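You operate a simulated robot arm through the tools that you are given. There is no shell and no other tool. Be economical: measure what you need, move in short steps, check, and stop when the job is done.

You run a simulated two-armed robot. Do the job below in one go: nothing can be reset, and whatever is moved stays where it is left.

TASK
Fetch the yellow-striped egg from the left half of the long steel bench and set it on the lower shelf of the hooded bench. Stack the M small grey tub from the left half of the long steel bench on top of the L small grey tub. Put the shut purple box on the right half of the long steel bench away on the bench top by the grey turntable. Take the round blue tub and put it on the shelf under the side bench. Shut the green gate. Pull the press slide open. Do these in any order. Set down upright: yellow-striped egg. The press slide goes toward x -1.0, y +0.0, z +0.0 (a direction in the base frame).
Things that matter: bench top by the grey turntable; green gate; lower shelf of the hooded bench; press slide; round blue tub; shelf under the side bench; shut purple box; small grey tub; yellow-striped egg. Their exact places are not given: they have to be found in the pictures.

It is judged by the outcome, as a careful person would: the job done as asked, and still so three seconds after it is handed in. It fails if anything else is knocked over, pushed out of place, dropped, spilled or broken.

THE ROBOT
Two 7-joint arms with fingered hands on one trunk, on a base that drives. Base frame: it is fixed to the floor where the robot stands at the start and does not move with it; the origin is under the middle of the robot, x ahead of it, y to its left, z up; the surface under the hand at the start is at about z = 0.8. Units: m, rad, N and s.
The left shoulder is at the start at [0.2, 0.135, 0.97], the right one opposite. Places, roughly: bench top by the grey turntable (22x34 cm) [0.78, 1.6, 0.86]; green gate [0.5, -0.5, 0.9]; lower shelf of the hooded bench [1.5, 3.2, 0.3]; press slide [0.7, 2.9, 0.9]; round blue tub (12x12x9 cm) [-1.8, 8.3, 0.4]; shelf under the side bench [-0.1, 7.3, 0.3]; shut purple box [0.75, -0.5, 0.75]; small grey tub [0.75, 0.25, 0.75]; yellow-striped egg (5x5x6 cm) [0.5, 0.2, 0.8]. Payload 4 kg a hand.
Tool frame (each hand has its own): the origin (TCP) lies between the finger pads and is the grasp point; the fingertips stand 0.025 m ahead of it; z points along the fingers, y is the line along which they close. Largest opening 0.088 m; the body of the gripper starts 0.029 m behind the TCP. The gripper is a hand of 4 fingers: y runs from the thumb to the fingers, the wrist lies at [-0.013, -0.106, -0.174] in the tool frame, and closing takes about 1.5 s.
Orientation is that of the tool frame in the base frame, as a unit quaternion [w, x, y, z]. With the fingers straight down and the wrist toward the robot, the tool's x, y and z point along [0, 1, 0], [1, 0, 0] and [0, 0, -1] of the base frame.

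THE INTERFACE
- The arms move only by the tool nudge_tool. It takes "left_moves", "right_moves" or both (then of equal length, played together; a hand with none holds still); each is a list of rows, each a list of 7 numbers: the opening, from 0 (shut) to 1 (fully open), then the shift along the base's x, y, z in cm, then the turn, a rotation vector about the base's x, y, z in degrees. In form: [[claw, tx, ty, tz, rx, ry, rz], ...]. A call has 1 to 10 rows; each row is the pose to reach, as a shift and turn from the pose commanded when the call began. Each row takes 0.2 s and may step no farther than 0.05 m and 0.15 rad from the row before; otherwise, or with a gripper value out of range, the whole call is refused. Where a pose cannot be reached the arm comes as near as it can. A force on the tool above 40 N (or 10 N above the force at the start of the call, whichever is more), or a blocked arm, ends the call early, and 0.2 s more pass. Each finger travels about 0.153 m/s and halts on what it meets, pressing with about 27 N; the grip force reading is that of the motor and also rises with nothing between the fingers. The clock runs only during rows and for 0.2 s after the last one: add rows that repeat a pose to give the fingers time. It gives the time, the measured TCP pose, the force on the tool (base axes), the opening and the grip force at its end, in the units of the frame above (readings bear some noise), with the torque about the TCP (base axes, N m) and any sound that the robot's microphone picked up.
- Cameras (640 x 400 px; columns grow to the right, rows downward): "scene" is now at [0.1448, 0.0016, 1.5762]; the picture's right is [0.00, -1.00, 0.00], its down [-0.68, -0.00, -0.73] and it looks along [0.73, 0.00, -0.68] (base axes); focal length 251 px, centre (320, 200). "left" rides on the left gripper at [-0.064, -0.083, -0.098] in its tool frame; the picture's right is [-0.62, -0.37, 0.69], its down [0.71, -0.63, 0.30] and it looks along [0.32, 0.68, 0.65] (tool axes); focal length 265 px, centre (320, 200). "right" rides on the right gripper at [0.064, -0.083, -0.098] in its tool frame; the picture's right is [-0.62, 0.37, -0.69], its down [-0.71, -0.63, 0.30] and it looks along [-0.32, 0.68, 0.65] (tool axes); focal length 265 px, centre (320, 200).
- get_image(camera): a new picture of that camera. The clock stands still meanwhile.
- raise_lower(by): slides the trunk up (or, below 0, down) by that many m; the arms and the scene camera ride with it, the base frame stays. It gives what a move gives, with no picture.
- steer(legs): drives the robot by 1 to 6 legs, each [ahead, left, turn to the left] in m, m and rad, along the robot's own axes; the way and the turn of a leg run together, so that a leg with both is an arc; at most 1.5 m and 3.142 rad a leg. The arms and the cameras ride along, it lands a little off, and it stops where it bumps. It gives what a move gives.
- preshape(shape, hand): the hand has 4 fingers and takes this shape, open, in about a second: jaw (thumb against the fingers, like two jaws); tri (thumb and two fingers); tip (a fingertip pinch); poke (one finger out to press); point (the index stretched); flat (the hand flat); cup (the hand cupped); fist (a fist). The gripper value then closes the fingers along that shape, each until it touches; the sizes above hold for jaw. It gives what a move gives, with no picture.
- head_to(pan, tilt): turns the head with the scene camera to pan (to the left, within 1.693 rad either way) and tilt (down, from -0.506 to 1.204), counted from straight ahead of the robot. It gives what a move gives.
- pixel_to_xyz(camera, pixels): for up to 12 pixels [column, row] of the newest picture of that camera ("zoom" is the newest enlarged one), the place [x, y, z] in the base frame of the surface seen there, good to about 0.003 m. The clock stands still meanwhile.
- enlarge(camera, box): a new picture of the part [left, top, right, bottom] of that camera's present view, enlarged. The clock stands still meanwhile.
- sign_off(): hands the job in; it is judged then, once.

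Keep the steps short. Do not move on a guess: measure, check each grasp and each placing, and mend mistakes. In all there are 110 turns and 108 pictures (those below and enlarged ones count). Leave the grippers open and the arms clear of the work at the hand-in unless told otherwise, and finish with a single line.

The tools are called as a command line: name --argument value ..., lists and objects as JSON in quotes. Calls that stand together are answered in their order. nudge_tool: Moves the arms, as the interface text tells. Its arguments: {"type":"object","properties":{"left_moves":{"type":"array"},"right_moves":{"type":"array"}},"required":[]} The other tools are called the same way: raise_lower (by) slides the trunk up or down; preshape (shape, hand) gives the hand a shape; steer (legs) drives the base; head_to (pan, tilt) turns the head that bears the scene camera; get_image (camera) takes a picture; pixel_to_xyz (camera, pixels) gives the place of the surface under pixels of a picture; enlarge (camera, box) takes an enlarged picture of a part of a camera's view; sign_off () hands the job in.

At the start:

```text
time_s: 0.0
left_eef_pos: [0.5827, 0.2576, 1.1953]
left_tool_rot: [0.0, 0.707, 0.707, 0.001]
left_contact_force: [-0.2, -0.2, -0.2]
left_ft_torque: [0.02, -0.01, 0.03]
left_width: 0.0875
left_gripper_force: 0.0
left_shape: jaw
right_eef_pos: [0.6109, -0.2207, 1.2245]
right_tool_rot: [0.0, 0.707, 0.707, 0.0]
right_contact_force: [-0.1, 1.5, 0.6]
right_ft_torque: [0.0, 0.01, -0.04]
right_width: 0.0877
right_gripper_force: 0.1
right_shape: jaw
trunk travel left (down, up): [-0.575, 0.195]
robot x, y, heading: [-0.0017, -0.0002, 0.003]
head pan, tilt: [0.003, 0.752]
```

scene: 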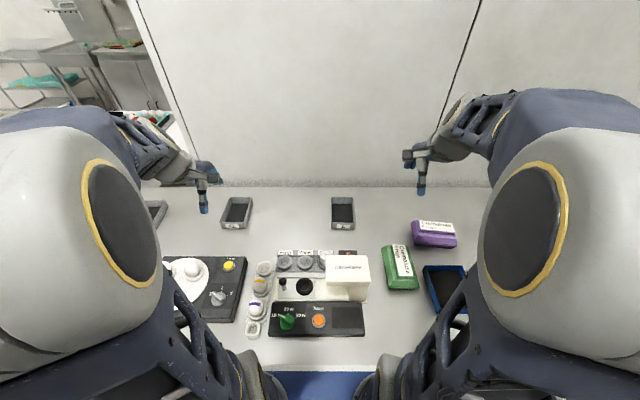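
right: 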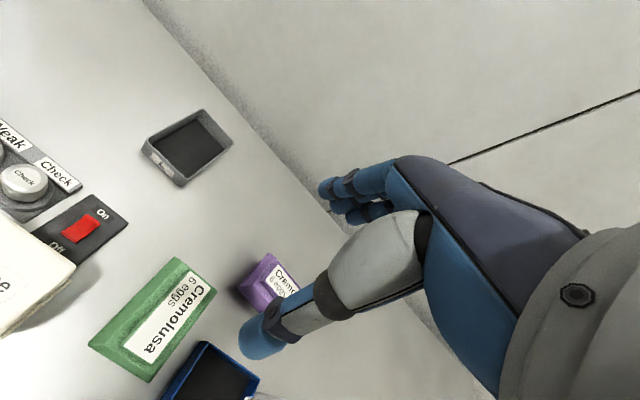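
left: 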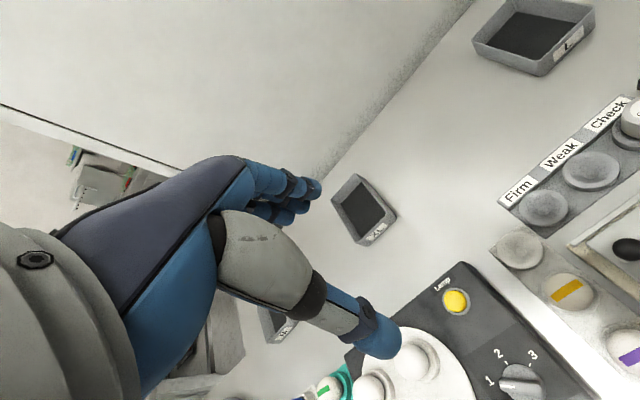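

I see the bench with tubs at the back, an egg tester in the middle and boxes to the right. I'll enlarge the scene to read labels.

enlarge --camera "scene" --box '[140, 180, 380, 350]'

enlarge --camera "left" --box '[200, 150, 640, 400]'

enlarge --camera "scene" --box '[320, 180, 520, 340]'

```text
2.35 times, centred on (260, 265) of scene
```

zoom: 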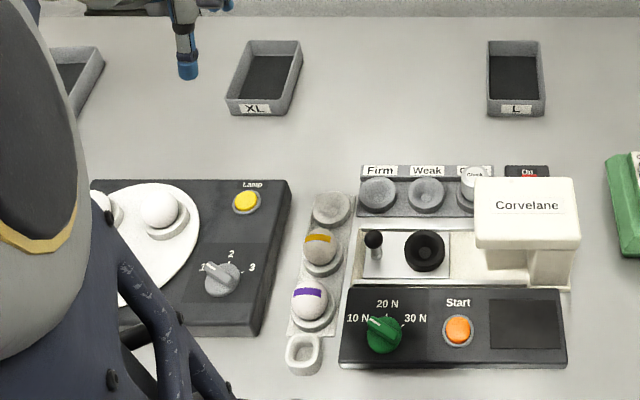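

```text
1.45 times, centred on (420, 275) of left
```

zoom: 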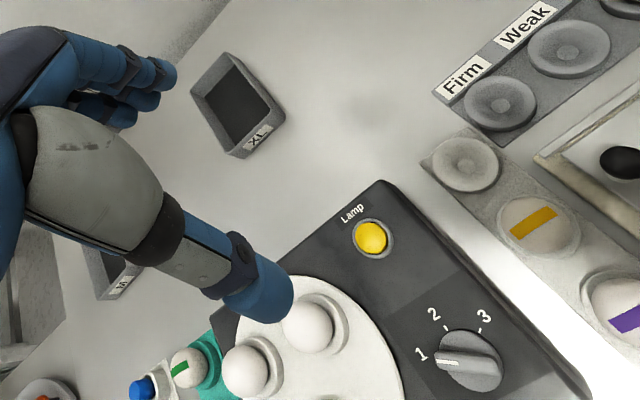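

```text
2.50 times, centred on (420, 260) of scene
```

zoom: 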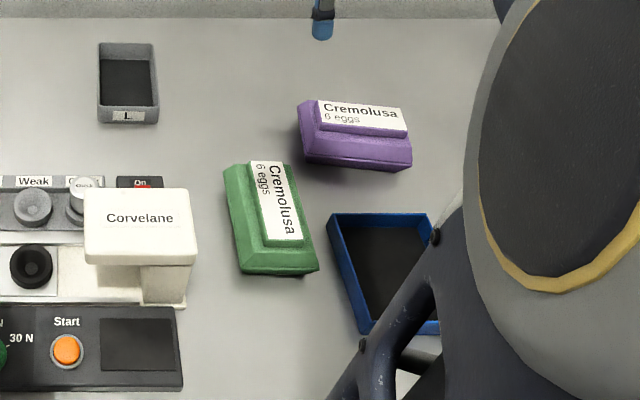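

I measure the purple box and L tub in the newest zoom, and the egg and tubs in the scene picture.

pixel_to_xyz --camera "zoom" --pixels '[[320, 104], [405, 112], [405, 134], [322, 122], [303, 150], [408, 165], [412, 145], [300, 108], [100, 45], [154, 45], [158, 112], [100, 112]]'

pixel_to_xyz --camera "scene" --pixels '[[260, 283], [260, 287], [260, 292], [255, 308], [264, 268], [256, 330], [153, 205], [165, 206], [164, 222], [236, 200], [236, 213], [400, 200]]'

head_to --pan -0.9 --tilt 0.7

get_image --camera "scene"

head_to --pan 0.9 --tilt 0.6

get_image --camera "scene"

```text
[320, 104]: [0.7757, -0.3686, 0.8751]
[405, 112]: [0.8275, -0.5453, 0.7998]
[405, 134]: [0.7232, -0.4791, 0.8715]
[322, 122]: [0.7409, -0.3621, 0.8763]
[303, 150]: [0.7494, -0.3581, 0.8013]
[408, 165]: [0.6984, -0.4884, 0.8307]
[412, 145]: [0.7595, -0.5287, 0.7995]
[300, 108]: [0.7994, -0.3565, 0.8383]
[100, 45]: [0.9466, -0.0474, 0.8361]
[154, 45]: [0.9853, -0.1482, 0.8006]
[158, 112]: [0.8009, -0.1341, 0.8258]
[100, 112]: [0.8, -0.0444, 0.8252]
```

```text
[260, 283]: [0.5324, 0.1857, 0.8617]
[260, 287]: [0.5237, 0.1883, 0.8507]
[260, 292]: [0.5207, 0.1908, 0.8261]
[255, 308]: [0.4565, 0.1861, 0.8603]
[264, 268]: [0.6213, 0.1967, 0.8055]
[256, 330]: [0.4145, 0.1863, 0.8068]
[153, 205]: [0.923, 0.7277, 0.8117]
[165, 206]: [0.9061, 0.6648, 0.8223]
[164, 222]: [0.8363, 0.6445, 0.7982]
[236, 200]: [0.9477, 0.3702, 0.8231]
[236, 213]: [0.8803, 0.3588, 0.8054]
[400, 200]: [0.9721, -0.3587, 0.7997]
```

```text
time_s: 1.2
left_eef_pos: [0.5837, 0.2584, 1.196]
left_tool_rot: [0.0, 0.707, 0.707, 0.0]
left_contact_force: [-1.1, -0.3, -0.6]
left_ft_torque: [0.0, 0.01, 0.02]
left_width: 0.0875
left_gripper_force: 0.1
left_shape: jaw
right_eef_pos: [0.6124, -0.2204, 1.2234]
right_tool_rot: [0.001, 0.707, 0.707, 0.0]
right_contact_force: [-0.2, 0.0, 0.6]
right_ft_torque: [-0.01, 0.04, 0.01]
right_width: 0.0876
right_gripper_force: 0.1
right_shape: jaw
trunk travel left (down, up): [-0.575, 0.195]
robot x, y, heading: [0.0013, 0.0007, -0.001]
head pan, tilt: [-0.901, 0.7]
```

```text
101 pictures are left
```

scene: 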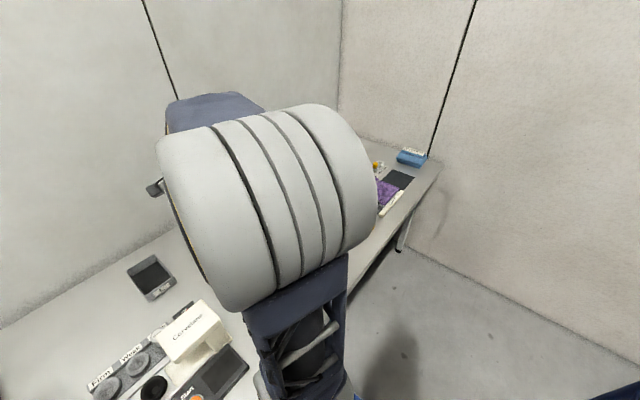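

```text
time_s: 3.0
left_eef_pos: [0.5825, 0.2586, 1.1957]
left_tool_rot: [0.0, 0.707, 0.707, 0.0]
left_contact_force: [0.4, -0.5, -0.5]
left_ft_torque: [0.0, 0.02, -0.01]
left_width: 0.0876
left_gripper_force: 0.3
left_shape: jaw
right_eef_pos: [0.6126, -0.2216, 1.2238]
right_tool_rot: [0.0, 0.707, 0.707, 0.0]
right_contact_force: [0.7, 0.0, 0.2]
right_ft_torque: [0.04, 0.01, 0.02]
right_width: 0.0876
right_gripper_force: 0.1
right_shape: jaw
trunk travel left (down, up): [-0.575, 0.195]
robot x, y, heading: [-0.0029, -0.0011, 0.001]
head pan, tilt: [0.901, 0.6]
```

```text
100 pictures are left
```

scene: 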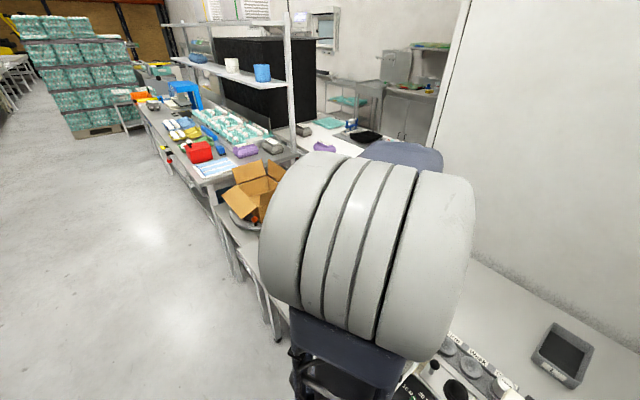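

The right arm hides the gate area. I back off 0.45 m to see the whole bench.

steer --legs '[[-0.5, 0, 0]]'

head_to --pan -0.5 --tilt 0.55

get_image --camera "scene"

head_to --pan 0.5 --tilt 0.55

get_image --camera "scene"

```text
time_s: 6.0
left_eef_pos: [0.0964, 0.2609, 1.1949]
left_tool_rot: [0.0, 0.708, 0.706, 0.0]
left_contact_force: [-0.1, -0.9, 1.2]
left_ft_torque: [0.0, -0.01, 0.04]
left_width: 0.0879
left_gripper_force: 0.1
left_shape: jaw
right_eef_pos: [0.1255, -0.2187, 1.2242]
right_tool_rot: [0.001, 0.708, 0.706, 0.0]
right_contact_force: [0.0, -1.0, 0.7]
right_ft_torque: [-0.02, 0.0, -0.02]
right_width: 0.0876
right_gripper_force: 0.1
right_shape: jaw
trunk travel left (down, up): [-0.575, 0.195]
robot x, y, heading: [-0.4833, 0.0006, -0.003]
head pan, tilt: [0.901, 0.6]
stopped in leg 1: the robot was blocked; the commanded pose is now the measured one
```

```text
time_s: 7.5
left_eef_pos: [0.0965, 0.2596, 1.1961]
left_tool_rot: [0.0, 0.707, 0.707, 0.0]
left_contact_force: [-0.2, 0.9, -0.1]
left_ft_torque: [0.01, 0.02, 0.0]
left_width: 0.0876
left_gripper_force: 0.1
left_shape: jaw
right_eef_pos: [0.1246, -0.2188, 1.2243]
right_tool_rot: [0.001, 0.708, 0.706, 0.001]
right_contact_force: [0.5, 0.3, 0.1]
right_ft_torque: [0.04, -0.08, 0.01]
right_width: 0.0875
right_gripper_force: 0.1
right_shape: jaw
trunk travel left (down, up): [-0.575, 0.195]
robot x, y, heading: [-0.4855, 0.0029, -0.002]
head pan, tilt: [-0.499, 0.55]
```

```text
99 pictures are left
```

scene: 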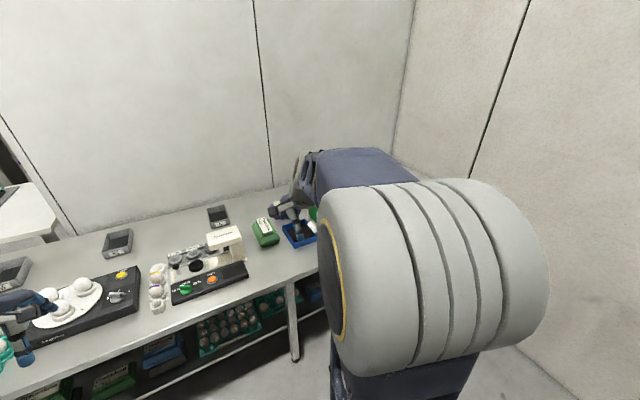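

```text
time_s: 8.8
left_eef_pos: [0.0968, 0.2588, 1.1956]
left_tool_rot: [0.0, 0.708, 0.706, 0.0]
left_contact_force: [-0.3, -0.2, 0.4]
left_ft_torque: [0.0, -0.04, -0.02]
left_width: 0.0877
left_gripper_force: 0.1
left_shape: jaw
right_eef_pos: [0.1245, -0.2201, 1.2245]
right_tool_rot: [0.0, 0.708, 0.706, 0.0]
right_contact_force: [-0.9, 0.1, 0.6]
right_ft_torque: [-0.02, 0.02, -0.02]
right_width: 0.0876
right_gripper_force: 0.1
right_shape: jaw
trunk travel left (down, up): [-0.575, 0.195]
robot x, y, heading: [-0.4907, -0.0009, -0.001]
head pan, tilt: [0.499, 0.55]
```

```text
98 pictures are left
```

scene: 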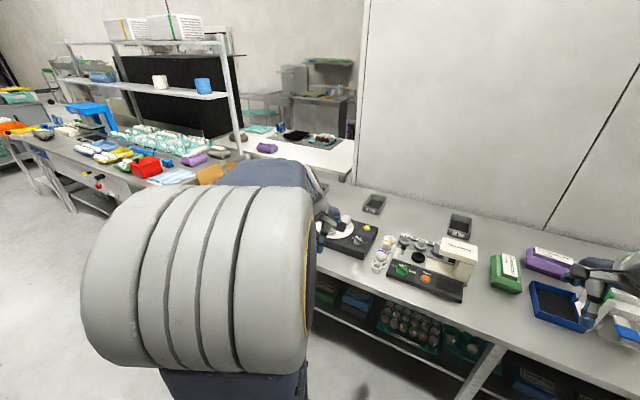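

Near (615,320) is something that may be the gate. I look at it from further right: slide right 0.45 m.

steer --legs '[[0, -0.5, 0]]'

head_to --pan 0 --tilt 0.6

get_image --camera "scene"

enlarge --camera "scene" --box '[220, 160, 460, 310]'

```text
time_s: 11.7
left_eef_pos: [0.0955, -0.2325, 1.1955]
left_tool_rot: [0.0, 0.705, 0.709, 0.0]
left_contact_force: [0.1, 0.8, -0.1]
left_ft_torque: [-0.01, -0.02, 0.01]
left_width: 0.0877
left_gripper_force: 0.1
left_shape: jaw
right_eef_pos: [0.1267, -0.7114, 1.2236]
right_tool_rot: [0.001, 0.705, 0.709, 0.0]
right_contact_force: [0.3, -0.2, 0.1]
right_ft_torque: [0.01, 0.0, -0.01]
right_width: 0.0879
right_gripper_force: 0.1
right_shape: jaw
trunk travel left (down, up): [-0.575, 0.195]
robot x, y, heading: [-0.4846, -0.4953, 0.003]
head pan, tilt: [0.499, 0.55]
```

```text
time_s: 12.6
left_eef_pos: [0.0951, -0.2319, 1.1952]
left_tool_rot: [0.0, 0.705, 0.709, -0.001]
left_contact_force: [0.0, 0.3, 1.3]
left_ft_torque: [0.04, 0.04, 0.01]
left_width: 0.0876
left_gripper_force: 0.0
left_shape: jaw
right_eef_pos: [0.1248, -0.7109, 1.2246]
right_tool_rot: [0.001, 0.705, 0.709, 0.001]
right_contact_force: [0.4, -0.2, 0.2]
right_ft_torque: [0.02, -0.03, -0.01]
right_width: 0.0875
right_gripper_force: 0.0
right_shape: jaw
trunk travel left (down, up): [-0.575, 0.195]
robot x, y, heading: [-0.486, -0.4951, 0.006]
head pan, tilt: [0.0, 0.6]
```

```text
97 pictures are left
```

scene: 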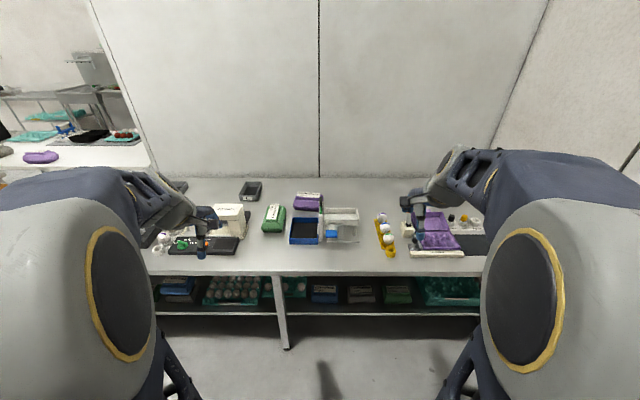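

```text
2.67 times, centred on (340, 235) of scene
```

zoom: 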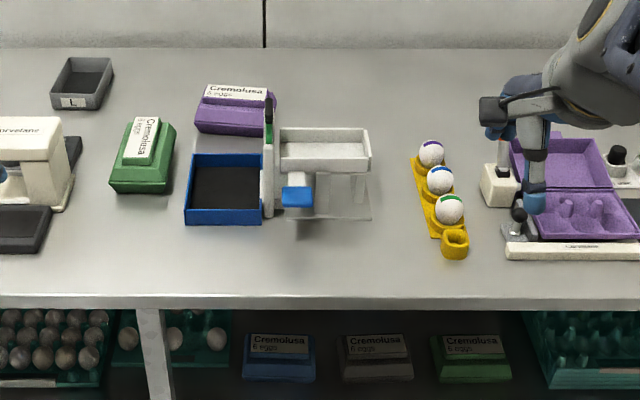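

A white chute at zoom (320,170) with a green part at (268,130). I move closer to see it.

steer --legs '[[0.3, 0, 0]]'

enlarge --camera "scene" --box '[260, 180, 380, 270]'

get_image --camera "scene"

get_image --camera "left"

get_image --camera "right"

```text
time_s: 14.7
left_eef_pos: [0.3981, -0.2321, 1.1957]
left_tool_rot: [0.0, 0.705, 0.709, 0.0]
left_contact_force: [-0.2, 0.7, -0.2]
left_ft_torque: [-0.02, -0.02, 0.0]
left_width: 0.0877
left_gripper_force: 0.0
left_shape: jaw
right_eef_pos: [0.4286, -0.7103, 1.2245]
right_tool_rot: [0.001, 0.706, 0.708, 0.0]
right_contact_force: [0.4, 0.0, -0.2]
right_ft_torque: [-0.01, -0.03, 0.0]
right_width: 0.0879
right_gripper_force: 0.0
right_shape: jaw
trunk travel left (down, up): [-0.575, 0.195]
robot x, y, heading: [-0.1847, -0.4934, -0.0]
head pan, tilt: [0.0, 0.6]
```

```text
4.44 times, centred on (320, 225) of scene
```

zoom: 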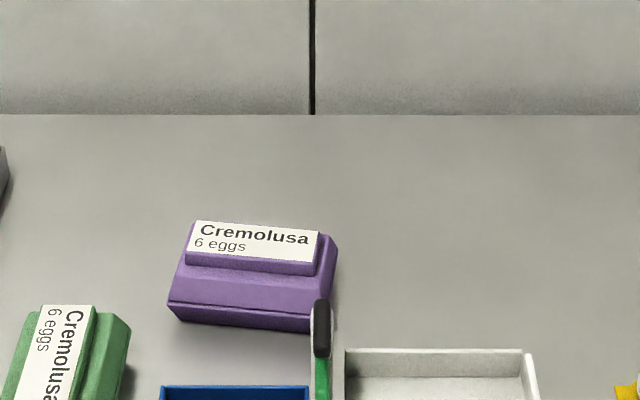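

```text
94 pictures are left
```

scene: 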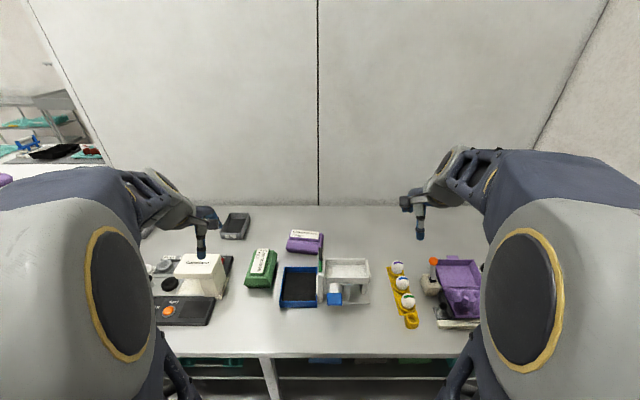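

```text
93 pictures are left
```

left: 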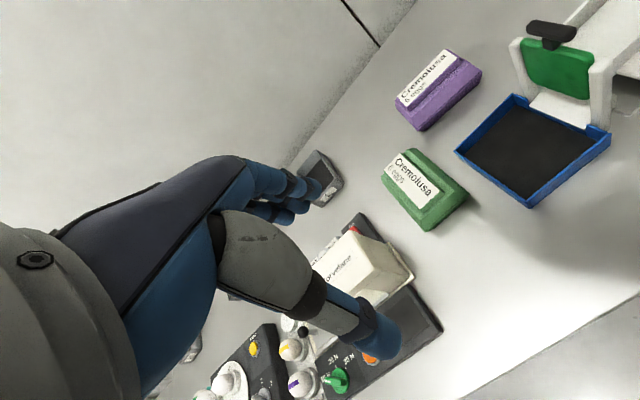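

```text
92 pictures are left
```

right: 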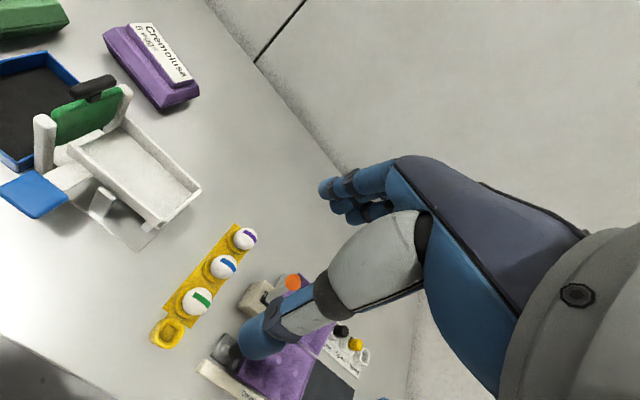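

The green gate slides vertically between two white posts and is raised; it shuts by pressing the black handle down. I zoom on it and measure.

enlarge --camera "right" --box '[0, 40, 220, 240]'

enlarge --camera "left" --box '[440, 0, 640, 220]'

pixel_to_xyz --camera "left" --pixels '[[531, 28], [550, 33], [572, 35], [525, 48], [590, 62], [585, 92], [530, 80], [515, 50], [600, 80], [460, 150], [530, 203], [607, 145]]'

pixel_to_xyz --camera "right" --pixels '[[75, 93], [93, 86], [112, 80], [58, 125], [112, 107], [60, 140], [45, 125], [125, 95], [40, 170], [75, 150], [30, 195], [150, 170]]'

```text
2.00 times, centred on (110, 140) of right
```

zoom: 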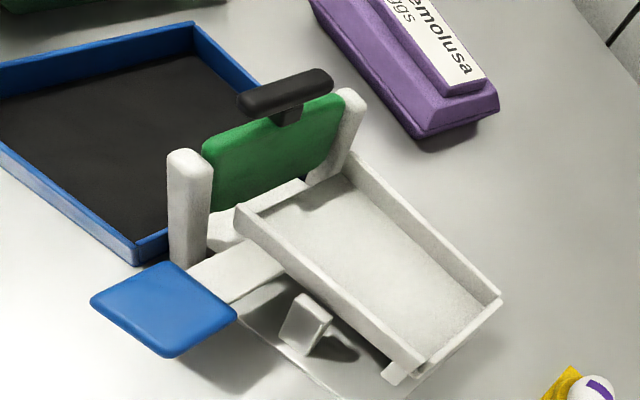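

```text
1.82 times, centred on (540, 110) of left
```

zoom: 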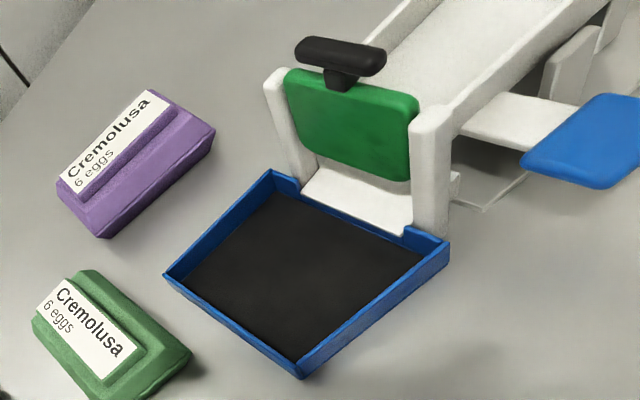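

```text
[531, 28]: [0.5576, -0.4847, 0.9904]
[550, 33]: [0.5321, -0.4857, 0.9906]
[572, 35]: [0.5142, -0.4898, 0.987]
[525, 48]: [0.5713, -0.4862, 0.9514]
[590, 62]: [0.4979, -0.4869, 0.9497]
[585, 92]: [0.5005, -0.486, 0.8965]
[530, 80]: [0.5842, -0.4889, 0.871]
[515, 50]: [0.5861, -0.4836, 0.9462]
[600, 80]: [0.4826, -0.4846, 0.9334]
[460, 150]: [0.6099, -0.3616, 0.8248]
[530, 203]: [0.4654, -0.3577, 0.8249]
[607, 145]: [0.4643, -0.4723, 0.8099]
```

```text
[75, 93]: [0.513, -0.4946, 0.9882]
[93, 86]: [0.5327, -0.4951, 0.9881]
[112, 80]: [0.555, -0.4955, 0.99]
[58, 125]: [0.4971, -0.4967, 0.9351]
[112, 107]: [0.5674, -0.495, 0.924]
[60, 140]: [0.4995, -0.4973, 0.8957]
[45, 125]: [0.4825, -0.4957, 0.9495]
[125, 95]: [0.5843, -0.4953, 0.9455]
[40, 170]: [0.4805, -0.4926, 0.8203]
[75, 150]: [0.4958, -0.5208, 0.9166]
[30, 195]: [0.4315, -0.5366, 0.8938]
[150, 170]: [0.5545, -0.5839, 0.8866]
```

The handle bar sits at about [0.533,-0.490,0.99] with the posts clear to either side. I measure the purple box in this zoom, then drive so the right hand is over the gate.

pixel_to_xyz --camera "zoom" --pixels '[[152, 90], [168, 105], [85, 196], [58, 180], [122, 137], [178, 122], [135, 165], [213, 130], [165, 190], [105, 236], [57, 190], [78, 205]]'

steer --legs '[[0.065, 0.265, 0]]'

head_to --pan -0.3 --tilt 0.8

get_image --camera "scene"

get_image --camera "right"

```text
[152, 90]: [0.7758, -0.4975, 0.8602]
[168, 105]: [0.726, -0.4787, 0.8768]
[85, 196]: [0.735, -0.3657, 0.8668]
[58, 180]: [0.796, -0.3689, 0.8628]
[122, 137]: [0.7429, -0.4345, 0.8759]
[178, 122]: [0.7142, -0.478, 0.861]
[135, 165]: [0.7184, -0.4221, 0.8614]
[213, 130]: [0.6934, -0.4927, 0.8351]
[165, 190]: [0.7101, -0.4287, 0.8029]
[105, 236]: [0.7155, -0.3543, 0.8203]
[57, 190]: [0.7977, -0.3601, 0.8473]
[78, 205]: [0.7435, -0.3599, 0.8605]
```

```text
time_s: 16.6
left_eef_pos: [0.4616, 0.0334, 1.1957]
left_tool_rot: [0.0, 0.705, 0.709, 0.0]
left_contact_force: [0.0, -0.8, -0.8]
left_ft_torque: [0.01, 0.03, -0.03]
left_width: 0.088
left_gripper_force: 0.0
left_shape: jaw
right_eef_pos: [0.4927, -0.447, 1.2247]
right_tool_rot: [0.0, 0.706, 0.709, 0.001]
right_contact_force: [-0.6, 1.2, -0.5]
right_ft_torque: [0.01, -0.01, 0.0]
right_width: 0.0879
right_gripper_force: 0.1
right_shape: jaw
trunk travel left (down, up): [-0.575, 0.195]
robot x, y, heading: [-0.1178, -0.2318, 0.008]
head pan, tilt: [0.0, 0.6]
```

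```text
time_s: 17.4
left_eef_pos: [0.4626, 0.0334, 1.1944]
left_tool_rot: [0.0, 0.705, 0.709, 0.0]
left_contact_force: [-0.2, 0.3, 0.2]
left_ft_torque: [0.02, -0.01, -0.03]
left_width: 0.0873
left_gripper_force: 0.0
left_shape: jaw
right_eef_pos: [0.4931, -0.4464, 1.2243]
right_tool_rot: [0.001, 0.705, 0.709, 0.001]
right_contact_force: [0.2, 1.4, -0.3]
right_ft_torque: [0.0, 0.03, 0.02]
right_width: 0.0875
right_gripper_force: 0.0
right_shape: jaw
trunk travel left (down, up): [-0.575, 0.195]
robot x, y, heading: [-0.1169, -0.2295, 0.003]
head pan, tilt: [-0.3, 0.799]
```

```text
89 pictures are left
```

scene: 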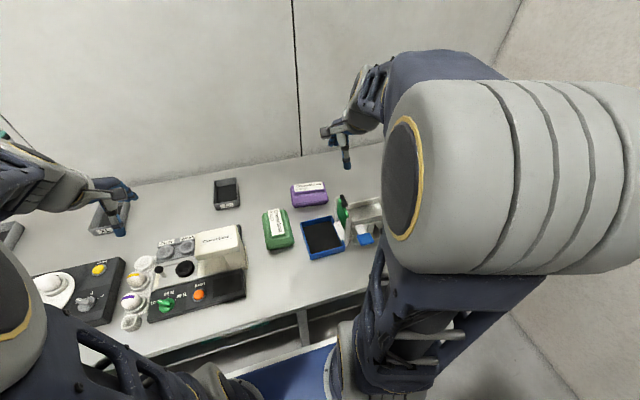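

```text
88 pictures are left
```

right: 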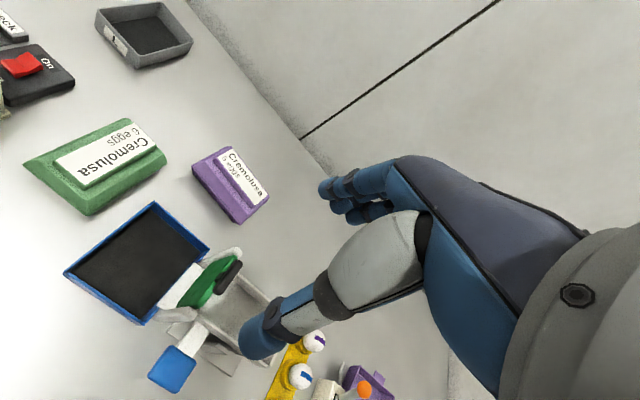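

The right hand is close to the gate. I close it and bring it over the handle bar at [0.533,-0.490], fingertips about 4 cm above.

nudge_tool --right_moves '[[0.5, 2, -2, 0, 0, 0, 0], [0, 4, -4.4, 0, 0, 0, 0], [0, 4, -4.4, -4, 0, 0, 0], [0, 4, -4.4, -8, 0, 0, 0], [0, 4, -4.4, -12, 0, 0, 0], [0, 4, -4.4, -16, 0, 0, 0], [0, 4, -4.4, -16, 0, 0, 0], [0, 4, -4.4, -16, 0, 0, 0]]'

get_image --camera "right"

get_image --camera "left"

```text
time_s: 19.2
left_eef_pos: [0.4608, 0.0337, 1.1952]
left_tool_rot: [0.0, 0.706, 0.709, -0.001]
left_contact_force: [0.4, -0.3, -0.3]
left_ft_torque: [0.01, 0.02, 0.03]
left_width: 0.0878
left_gripper_force: 0.0
left_shape: jaw
right_eef_pos: [0.5346, -0.4916, 1.0629]
right_tool_rot: [0.001, 0.705, 0.709, 0.001]
right_contact_force: [-0.2, -1.3, 0.0]
right_ft_torque: [-0.02, 0.0, 0.01]
right_width: 0.0
right_gripper_force: 26.8
right_shape: jaw
trunk travel left (down, up): [-0.575, 0.195]
robot x, y, heading: [-0.1209, -0.2259, 0.008]
head pan, tilt: [-0.3, 0.799]
```

```text
87 pictures are left
```

right: 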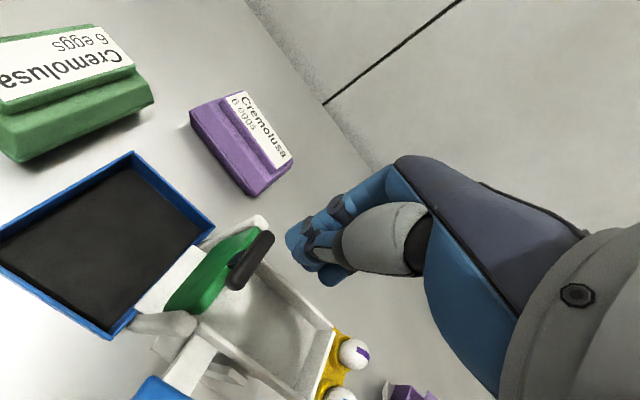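

```text
86 pictures are left
```

left: 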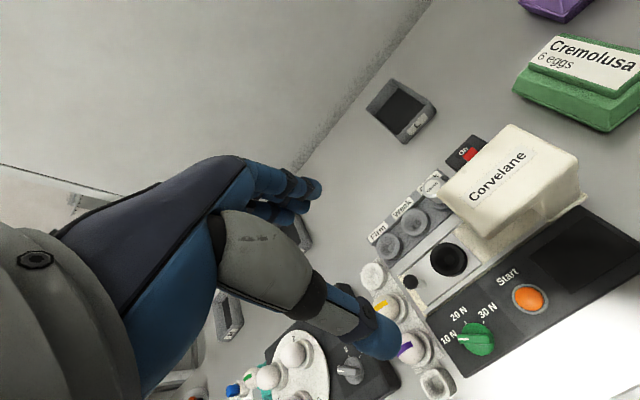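

Fingers are above the handle. I press down in small steps; the force limit will stop it at the end of travel.

nudge_tool --right_moves '[[0, 0, 0, -2, 0, 0, 0], [0, 0, 0, -3.5, 0, 0, 0], [0, 0, 0, -4.5, 0, 0, 0], [0, 0, 0, -5.5, 0, 0, 0], [0, 0, 0, -6.5, 0, 0, 0], [0, 0, 0, -7.5, 0, 0, 0], [0, 0, 0, -8.5, 0, 0, 0]]'

get_image --camera "right"

```text
time_s: 20.8
left_eef_pos: [0.4615, 0.033, 1.1962]
left_tool_rot: [0.0, 0.705, 0.709, 0.0]
left_contact_force: [0.4, 0.5, 0.3]
left_ft_torque: [0.01, 0.03, 0.02]
left_width: 0.0875
left_gripper_force: 0.1
left_shape: jaw
right_eef_pos: [0.5337, -0.4896, 0.9828]
right_tool_rot: [0.004, 0.705, 0.709, 0.002]
right_contact_force: [-6.4, -0.5, 37.3]
right_ft_torque: [0.04, 0.16, 0.04]
right_width: 0.0
right_gripper_force: 27.5
right_shape: jaw
trunk travel left (down, up): [-0.575, 0.195]
robot x, y, heading: [-0.119, -0.2264, 0.009]
head pan, tilt: [-0.3, 0.799]
```

```text
85 pictures are left
```

right: 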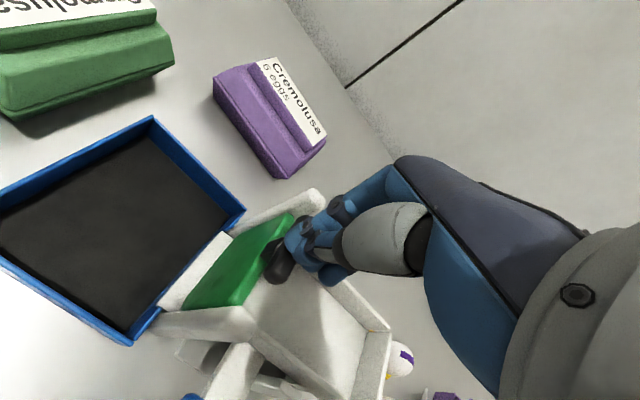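

Force reached 37 N and the gate has dropped about 3.5 cm; it looks seated. I retreat up and check.

nudge_tool --right_moves '[[0, 0, 0, 2, 0, 0, 0], [0, 0, 0, 6, 0, 0, 0], [0, 0, 0, 10, 0, 0, 0], [0.5, 0, 0, 14, 0, 0, 0], [1, 0, 0, 16, 0, 0, 0]]'

enlarge --camera "right" --box '[60, 130, 340, 380]'

enlarge --camera "scene" --box '[260, 170, 400, 270]'

```text
time_s: 22.0
left_eef_pos: [0.4612, 0.0329, 1.1945]
left_tool_rot: [-0.001, 0.705, 0.709, 0.0]
left_contact_force: [1.0, -0.7, -0.6]
left_ft_torque: [-0.01, -0.02, 0.02]
left_width: 0.0881
left_gripper_force: 0.1
left_shape: jaw
right_eef_pos: [0.5329, -0.4882, 1.1387]
right_tool_rot: [0.001, 0.704, 0.71, 0.0]
right_contact_force: [-0.9, -0.4, 0.5]
right_ft_torque: [-0.02, -0.01, -0.02]
right_width: 0.0878
right_gripper_force: 0.1
right_shape: jaw
trunk travel left (down, up): [-0.575, 0.195]
robot x, y, heading: [-0.1173, -0.2267, 0.003]
head pan, tilt: [-0.3, 0.799]
```

```text
1.60 times, centred on (200, 255) of right
```

zoom: 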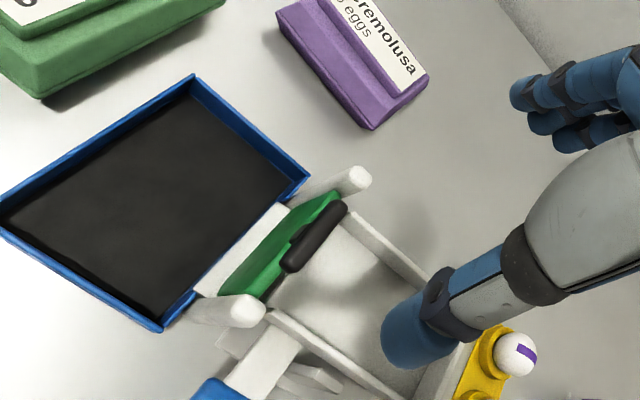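

```text
4.00 times, centred on (330, 220) of scene
```

zoom: 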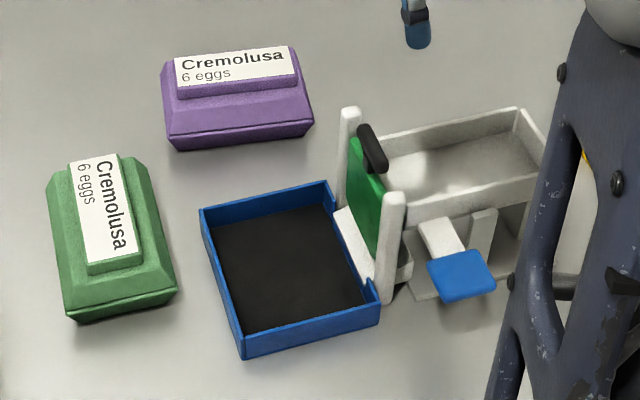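

The gate is shut: its lower edge sits on the chute floor. Next the purple box; I measure its outline in this zoom.

pixel_to_xyz --camera "zoom" --pixels '[[176, 60], [291, 48], [297, 78], [180, 92], [170, 130], [312, 118], [240, 100], [240, 112], [240, 127], [240, 137], [240, 75], [168, 105]]'

enlarge --camera "right" --box '[160, 110, 270, 190]'

```text
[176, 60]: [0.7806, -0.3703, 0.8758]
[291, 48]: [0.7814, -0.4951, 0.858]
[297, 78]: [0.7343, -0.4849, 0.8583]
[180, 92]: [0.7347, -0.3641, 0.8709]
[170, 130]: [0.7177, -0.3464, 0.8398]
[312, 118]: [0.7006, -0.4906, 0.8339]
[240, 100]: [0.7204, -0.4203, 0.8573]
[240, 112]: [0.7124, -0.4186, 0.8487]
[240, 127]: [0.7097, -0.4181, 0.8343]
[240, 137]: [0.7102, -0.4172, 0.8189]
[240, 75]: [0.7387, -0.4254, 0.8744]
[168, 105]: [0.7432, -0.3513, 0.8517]
```

```text
5.00 times, centred on (215, 150) of right
```

zoom: 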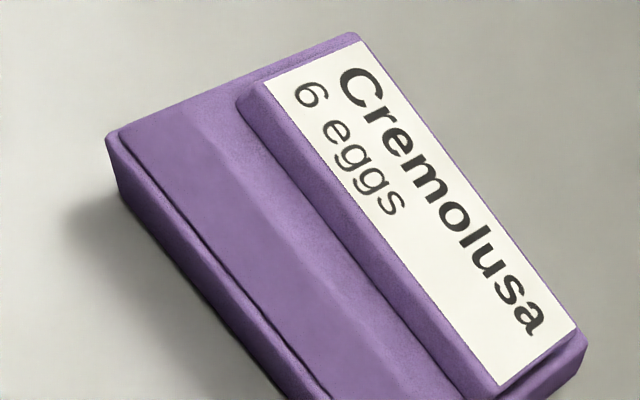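

The box's raised lid ridge (about 3.6 cm wide, z 0.858–0.876, centre ≈[0.756,-0.425], yaw ≈ -6.8°) is the part that fits the hand. I drive 10 cm ahead and bring the right hand above it.

steer --legs '[[0.1, 0, 0]]'

nudge_tool --right_moves '[[1, 3, 1.5, 0, 0, 0, -1.7], [1, 6, 3, 0, 0, 0, -3.4], [1, 9, 4.5, 0, 0, 0, -5.1], [1, 12.3, 6.3, 0, 0, 0, -6.8], [1, 12.3, 6.3, -4, 0, 0, -6.8], [1, 12.3, 6.3, -8, 0, 0, -6.8], [1, 12.3, 6.3, -12, 0, 0, -6.8], [1, 12.3, 6.3, -16, 0, 0, -6.8], [1, 12.3, 6.3, -16, 0, 0, -6.8]]'

get_image --camera "right"

enlarge --camera "scene" --box '[240, 170, 400, 290]'

```text
time_s: 23.1
left_eef_pos: [0.5638, 0.0345, 1.1948]
left_tool_rot: [0.0, 0.706, 0.709, -0.001]
left_contact_force: [-0.1, -0.5, -0.3]
left_ft_torque: [0.02, -0.01, -0.01]
left_width: 0.0876
left_gripper_force: 0.2
left_shape: jaw
right_eef_pos: [0.6337, -0.4892, 1.1386]
right_tool_rot: [0.0, 0.705, 0.709, 0.001]
right_contact_force: [-0.4, -0.7, -0.9]
right_ft_torque: [0.04, 0.0, 0.02]
right_width: 0.0877
right_gripper_force: 0.1
right_shape: jaw
trunk travel left (down, up): [-0.575, 0.195]
robot x, y, heading: [-0.0172, -0.2289, 0.007]
head pan, tilt: [-0.3, 0.799]
```

```text
time_s: 25.1
left_eef_pos: [0.5622, 0.0336, 1.1962]
left_tool_rot: [-0.001, 0.706, 0.708, 0.0]
left_contact_force: [0.1, -0.3, 0.8]
left_ft_torque: [0.02, 0.0, 0.02]
left_width: 0.0877
left_gripper_force: 0.0
left_shape: jaw
right_eef_pos: [0.7572, -0.4263, 0.9794]
right_tool_rot: [0.0, 0.746, 0.666, 0.0]
right_contact_force: [-0.2, 0.0, -0.3]
right_ft_torque: [0.01, 0.01, -0.03]
right_width: 0.088
right_gripper_force: 0.1
right_shape: jaw
trunk travel left (down, up): [-0.575, 0.195]
robot x, y, heading: [-0.0163, -0.2237, 0.006]
head pan, tilt: [-0.3, 0.799]
```

```text
81 pictures are left
```

right: 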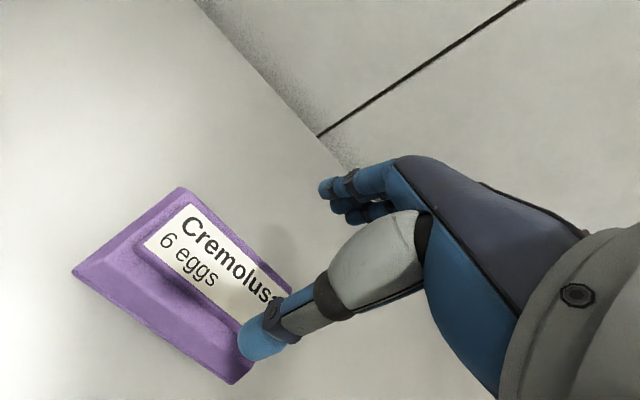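

```text
3.33 times, centred on (320, 230) of scene
```

zoom: 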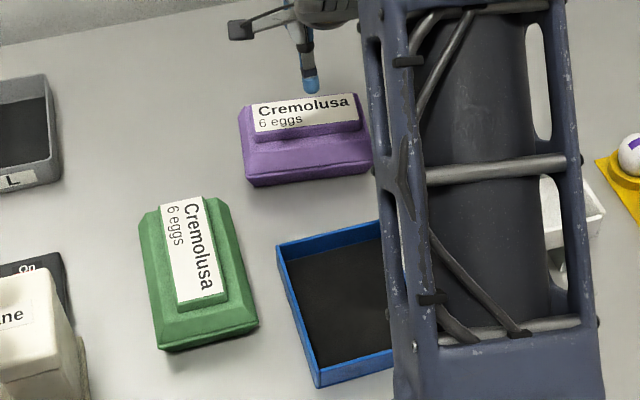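

The right camera now sees the ridge's left end with both edges. I measure it: back edge (190,205)/(275,275), front edge (145,243)/(215,300).

pixel_to_xyz --camera "right" --pixels '[[188, 206], [240, 248], [290, 290], [146, 242], [190, 280], [230, 312], [180, 188], [75, 272], [232, 232], [190, 310], [150, 320], [132, 252]]'

```text
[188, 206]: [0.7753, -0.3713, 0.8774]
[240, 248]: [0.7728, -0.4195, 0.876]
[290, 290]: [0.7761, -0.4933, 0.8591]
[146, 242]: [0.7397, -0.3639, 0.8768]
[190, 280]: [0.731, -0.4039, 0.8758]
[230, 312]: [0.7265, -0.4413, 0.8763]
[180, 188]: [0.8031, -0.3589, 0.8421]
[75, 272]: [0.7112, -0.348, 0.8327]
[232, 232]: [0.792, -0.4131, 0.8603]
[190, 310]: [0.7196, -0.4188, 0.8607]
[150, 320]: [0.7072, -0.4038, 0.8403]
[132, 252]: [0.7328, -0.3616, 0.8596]
```

Ridge centre is ≈[0.750,-0.425], width 4.1 cm. I correct x by -0.7 cm and lower so the tips stop at z≈0.863, just over the ledge at 0.8605, then close.

nudge_tool --right_moves '[[1, -0.7, 0, -3, 0, 0, -1], [1, -0.7, 0, -6, 0, 0, -1], [1, -0.7, 0, -9.1, 0, 0, -1], [0.6, -0.7, 0, -9.1, 0, 0, -1], [0.3, -0.7, 0, -9.1, 0, 0, -1], [0, -0.7, 0, -9.1, 0, 0, -1], [0, -0.7, 0, -9.1, 0, 0, -1], [0, -0.7, 0, -9.1, 0, 0, -1], [0, -0.7, 0, -9.1, 0, 0, -1]]'

get_image --camera "right"

```text
time_s: 27.1
left_eef_pos: [0.5617, 0.0342, 1.1945]
left_tool_rot: [0.0, 0.705, 0.709, 0.0]
left_contact_force: [-0.2, 0.0, 0.8]
left_ft_torque: [0.0, -0.03, 0.03]
left_width: 0.088
left_gripper_force: 0.2
left_shape: jaw
right_eef_pos: [0.7503, -0.4255, 0.888]
right_tool_rot: [0.001, 0.751, 0.66, 0.001]
right_contact_force: [-1.4, -0.3, -0.3]
right_ft_torque: [-0.01, 0.03, 0.06]
right_width: 0.0434
right_gripper_force: 27.0
right_shape: jaw
trunk travel left (down, up): [-0.575, 0.195]
robot x, y, heading: [-0.0172, -0.2263, 0.007]
head pan, tilt: [-0.3, 0.799]
```

```text
79 pictures are left
```

right: 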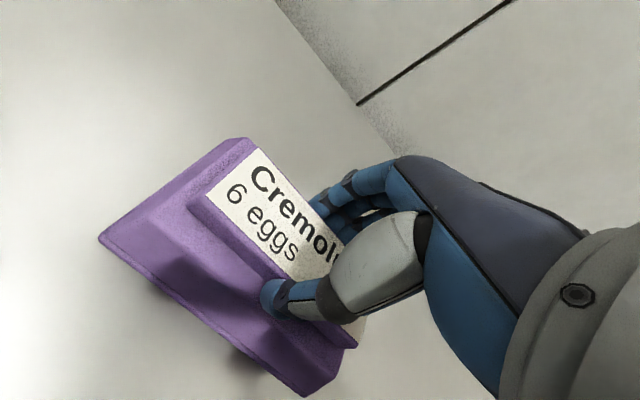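

The hand holds the ridge: width 0.043, force 27. I lift 5 cm slowly and check.

nudge_tool --right_moves '[[0, 0, 0, 1, 0, 0, 0], [0, 0, 0, 2, 0, 0, 0], [0, 0, 0, 3.5, 0, 0, 0], [0, 0, 0, 5, 0, 0, 0], [0, 0, 0, 5, 0, 0, 0]]'

get_image --camera "right"

```text
time_s: 28.3
left_eef_pos: [0.5615, 0.0337, 1.1948]
left_tool_rot: [0.0, 0.705, 0.709, 0.0]
left_contact_force: [0.0, 0.1, 0.3]
left_ft_torque: [0.0, -0.01, 0.0]
left_width: 0.0877
left_gripper_force: 0.0
left_shape: jaw
right_eef_pos: [0.7501, -0.4262, 0.9384]
right_tool_rot: [0.001, 0.752, 0.659, 0.0]
right_contact_force: [-0.2, -0.3, -4.2]
right_ft_torque: [0.01, -0.04, -0.01]
right_width: 0.0433
right_gripper_force: 26.9
right_shape: jaw
trunk travel left (down, up): [-0.575, 0.195]
robot x, y, heading: [-0.0196, -0.2298, 0.009]
head pan, tilt: [-0.3, 0.799]
```

```text
78 pictures are left
```

right: 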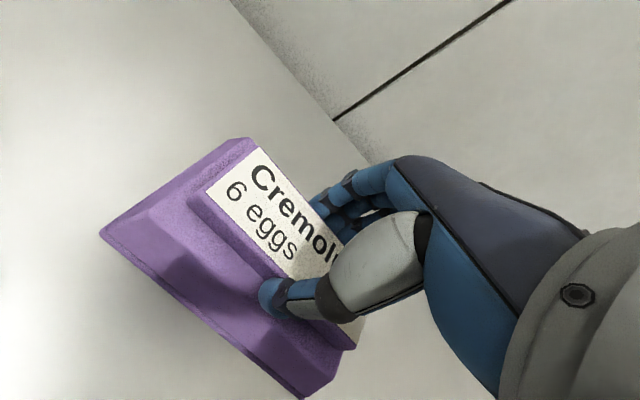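

Lifted level (4.2 N). I raise it further and draw it in, then drive left toward the M tub.

nudge_tool --right_moves '[[0, 0, 0, 4, 0, 0, 0], [0, 0, 0, 8, 0, 0, 0], [0, 0, 0, 12, 0, 0, 0], [0, -2, 0, 16, 0, 0, 0], [0, -5, 1, 20, 0, 0, 0], [0, -8, 2, 23, 0, 0, 0], [0, -11, 3, 25, 0, 0, 0]]'

steer --legs '[[-0.03, 0.66, 0]]'

head_to --pan 0.0 --tilt 0.75

get_image --camera "scene"

get_image --camera "left"

```text
refused: row 5 steps farther than a row can; nothing moved
```

```text
time_s: 32.0
left_eef_pos: [0.5295, 0.6959, 1.1945]
left_tool_rot: [0.0, 0.706, 0.708, 0.0]
left_contact_force: [-0.3, 0.4, 0.3]
left_ft_torque: [-0.02, -0.01, 0.02]
left_width: 0.0877
left_gripper_force: 0.0
left_shape: jaw
right_eef_pos: [0.7168, 0.2368, 0.9373]
right_tool_rot: [0.001, 0.753, 0.658, 0.001]
right_contact_force: [0.1, 0.9, -4.2]
right_ft_torque: [-0.01, 0.01, -0.01]
right_width: 0.0435
right_gripper_force: 27.4
right_shape: jaw
trunk travel left (down, up): [-0.575, 0.195]
robot x, y, heading: [-0.0496, 0.4387, 0.003]
head pan, tilt: [-0.3, 0.799]
```

```text
time_s: 32.8
left_eef_pos: [0.5293, 0.6961, 1.1962]
left_tool_rot: [0.001, 0.705, 0.709, 0.0]
left_contact_force: [0.0, 0.5, -0.2]
left_ft_torque: [0.01, 0.02, -0.02]
left_width: 0.0875
left_gripper_force: 0.0
left_shape: jaw
right_eef_pos: [0.7177, 0.2365, 0.9372]
right_tool_rot: [0.001, 0.752, 0.659, 0.0]
right_contact_force: [-0.4, 0.8, -3.9]
right_ft_torque: [-0.01, 0.0, 0.03]
right_width: 0.0432
right_gripper_force: 27.2
right_shape: jaw
trunk travel left (down, up): [-0.575, 0.195]
robot x, y, heading: [-0.0473, 0.4354, 0.006]
head pan, tilt: [0.0, 0.75]
```

```text
77 pictures are left
```

scene: 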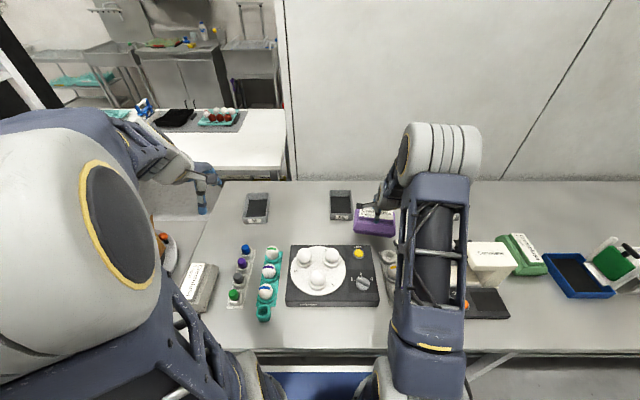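

```text
76 pictures are left
```

left: 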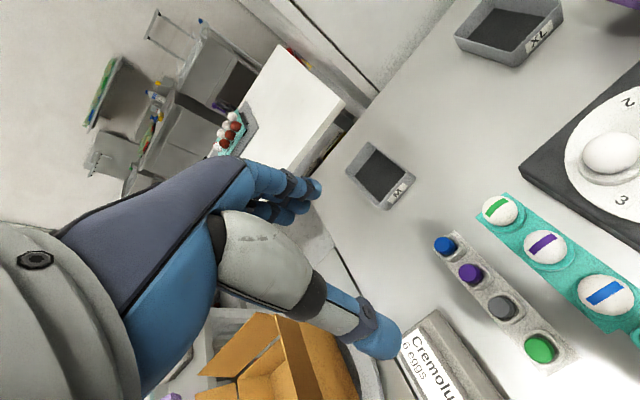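

The lift was refused but the drive ran, so the box rode low (bottom ≈0.85) over the bench. I raise it now and check nothing was hit.

nudge_tool --right_moves '[[0, 0, 0, 4, 0, 0, 0], [0, 0, 0, 8, 0, 0, 0], [0, 0, 0, 12, 0, 0, 0], [0, -2, 0, 15, 0, 0, 0], [0, -4, 0, 18, 0, 0, 0], [0, -7, 0, 21, 0, 0, 0], [0, -10, 0, 24, 0, 0, 0]]'

head_to --pan -0.6 --tilt 0.7

get_image --camera "scene"

get_image --camera "right"

```text
time_s: 34.4
left_eef_pos: [0.5296, 0.6957, 1.1964]
left_tool_rot: [0.0, 0.706, 0.709, 0.0]
left_contact_force: [-0.7, -0.5, 0.0]
left_ft_torque: [0.03, -0.02, -0.04]
left_width: 0.0876
left_gripper_force: 0.1
left_shape: jaw
right_eef_pos: [0.6179, 0.2359, 1.1763]
right_tool_rot: [-0.001, 0.752, 0.659, 0.0]
right_contact_force: [0.1, 0.3, -4.1]
right_ft_torque: [0.05, 0.01, 0.04]
right_width: 0.0434
right_gripper_force: 27.2
right_shape: jaw
trunk travel left (down, up): [-0.575, 0.195]
robot x, y, heading: [-0.0508, 0.4369, 0.005]
head pan, tilt: [0.0, 0.75]
```

```text
time_s: 35.4
left_eef_pos: [0.5306, 0.696, 1.1957]
left_tool_rot: [-0.001, 0.705, 0.709, 0.0]
left_contact_force: [-0.2, 0.6, -0.6]
left_ft_torque: [0.0, 0.0, -0.02]
left_width: 0.0877
left_gripper_force: 0.0
left_shape: jaw
right_eef_pos: [0.617, 0.236, 1.1762]
right_tool_rot: [0.001, 0.753, 0.658, 0.001]
right_contact_force: [1.0, 0.6, -4.8]
right_ft_torque: [0.02, -0.02, 0.02]
right_width: 0.0429
right_gripper_force: 27.3
right_shape: jaw
trunk travel left (down, up): [-0.575, 0.195]
robot x, y, heading: [-0.0518, 0.439, 0.005]
head pan, tilt: [-0.6, 0.7]
```

```text
75 pictures are left
```

scene: 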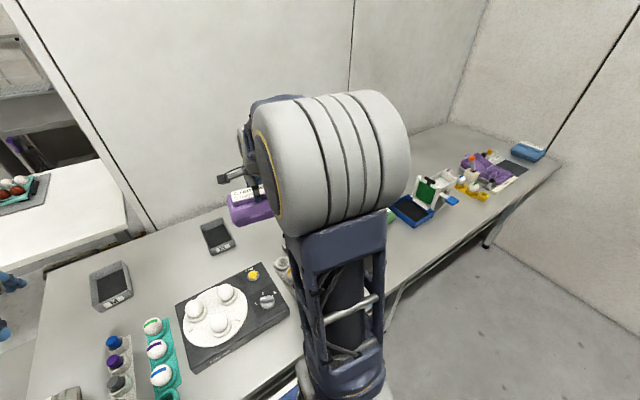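

```text
74 pictures are left
```

right: 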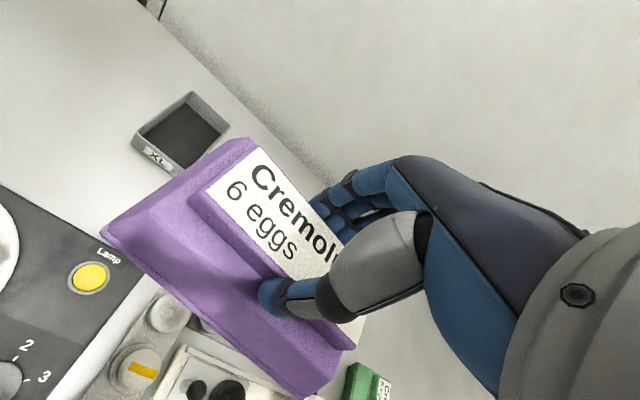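

Forces are normal and the box is still held. I'll compare the green box when I return to L. Now I measure the M tub in the left view (still current), around (380,175).

enlarge --camera "left" --box '[310, 120, 450, 220]'

pixel_to_xyz --camera "left" --pixels '[[372, 144], [414, 177], [387, 207], [346, 172], [380, 175], [398, 187], [378, 150], [352, 160], [366, 192], [400, 193]]'

```text
4.00 times, centred on (380, 170) of left
```

zoom: 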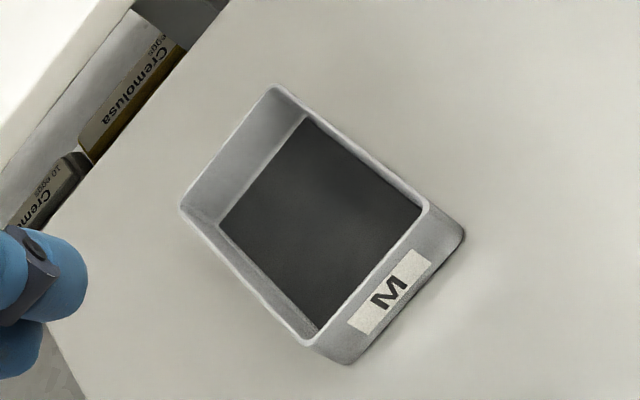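

```text
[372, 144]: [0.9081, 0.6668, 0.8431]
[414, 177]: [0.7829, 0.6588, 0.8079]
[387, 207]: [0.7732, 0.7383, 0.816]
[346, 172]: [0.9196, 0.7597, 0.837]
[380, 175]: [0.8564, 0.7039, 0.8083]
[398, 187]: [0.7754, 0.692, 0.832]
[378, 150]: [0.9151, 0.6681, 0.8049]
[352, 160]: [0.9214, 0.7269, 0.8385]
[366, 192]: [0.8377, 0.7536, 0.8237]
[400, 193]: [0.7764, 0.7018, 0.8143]
```

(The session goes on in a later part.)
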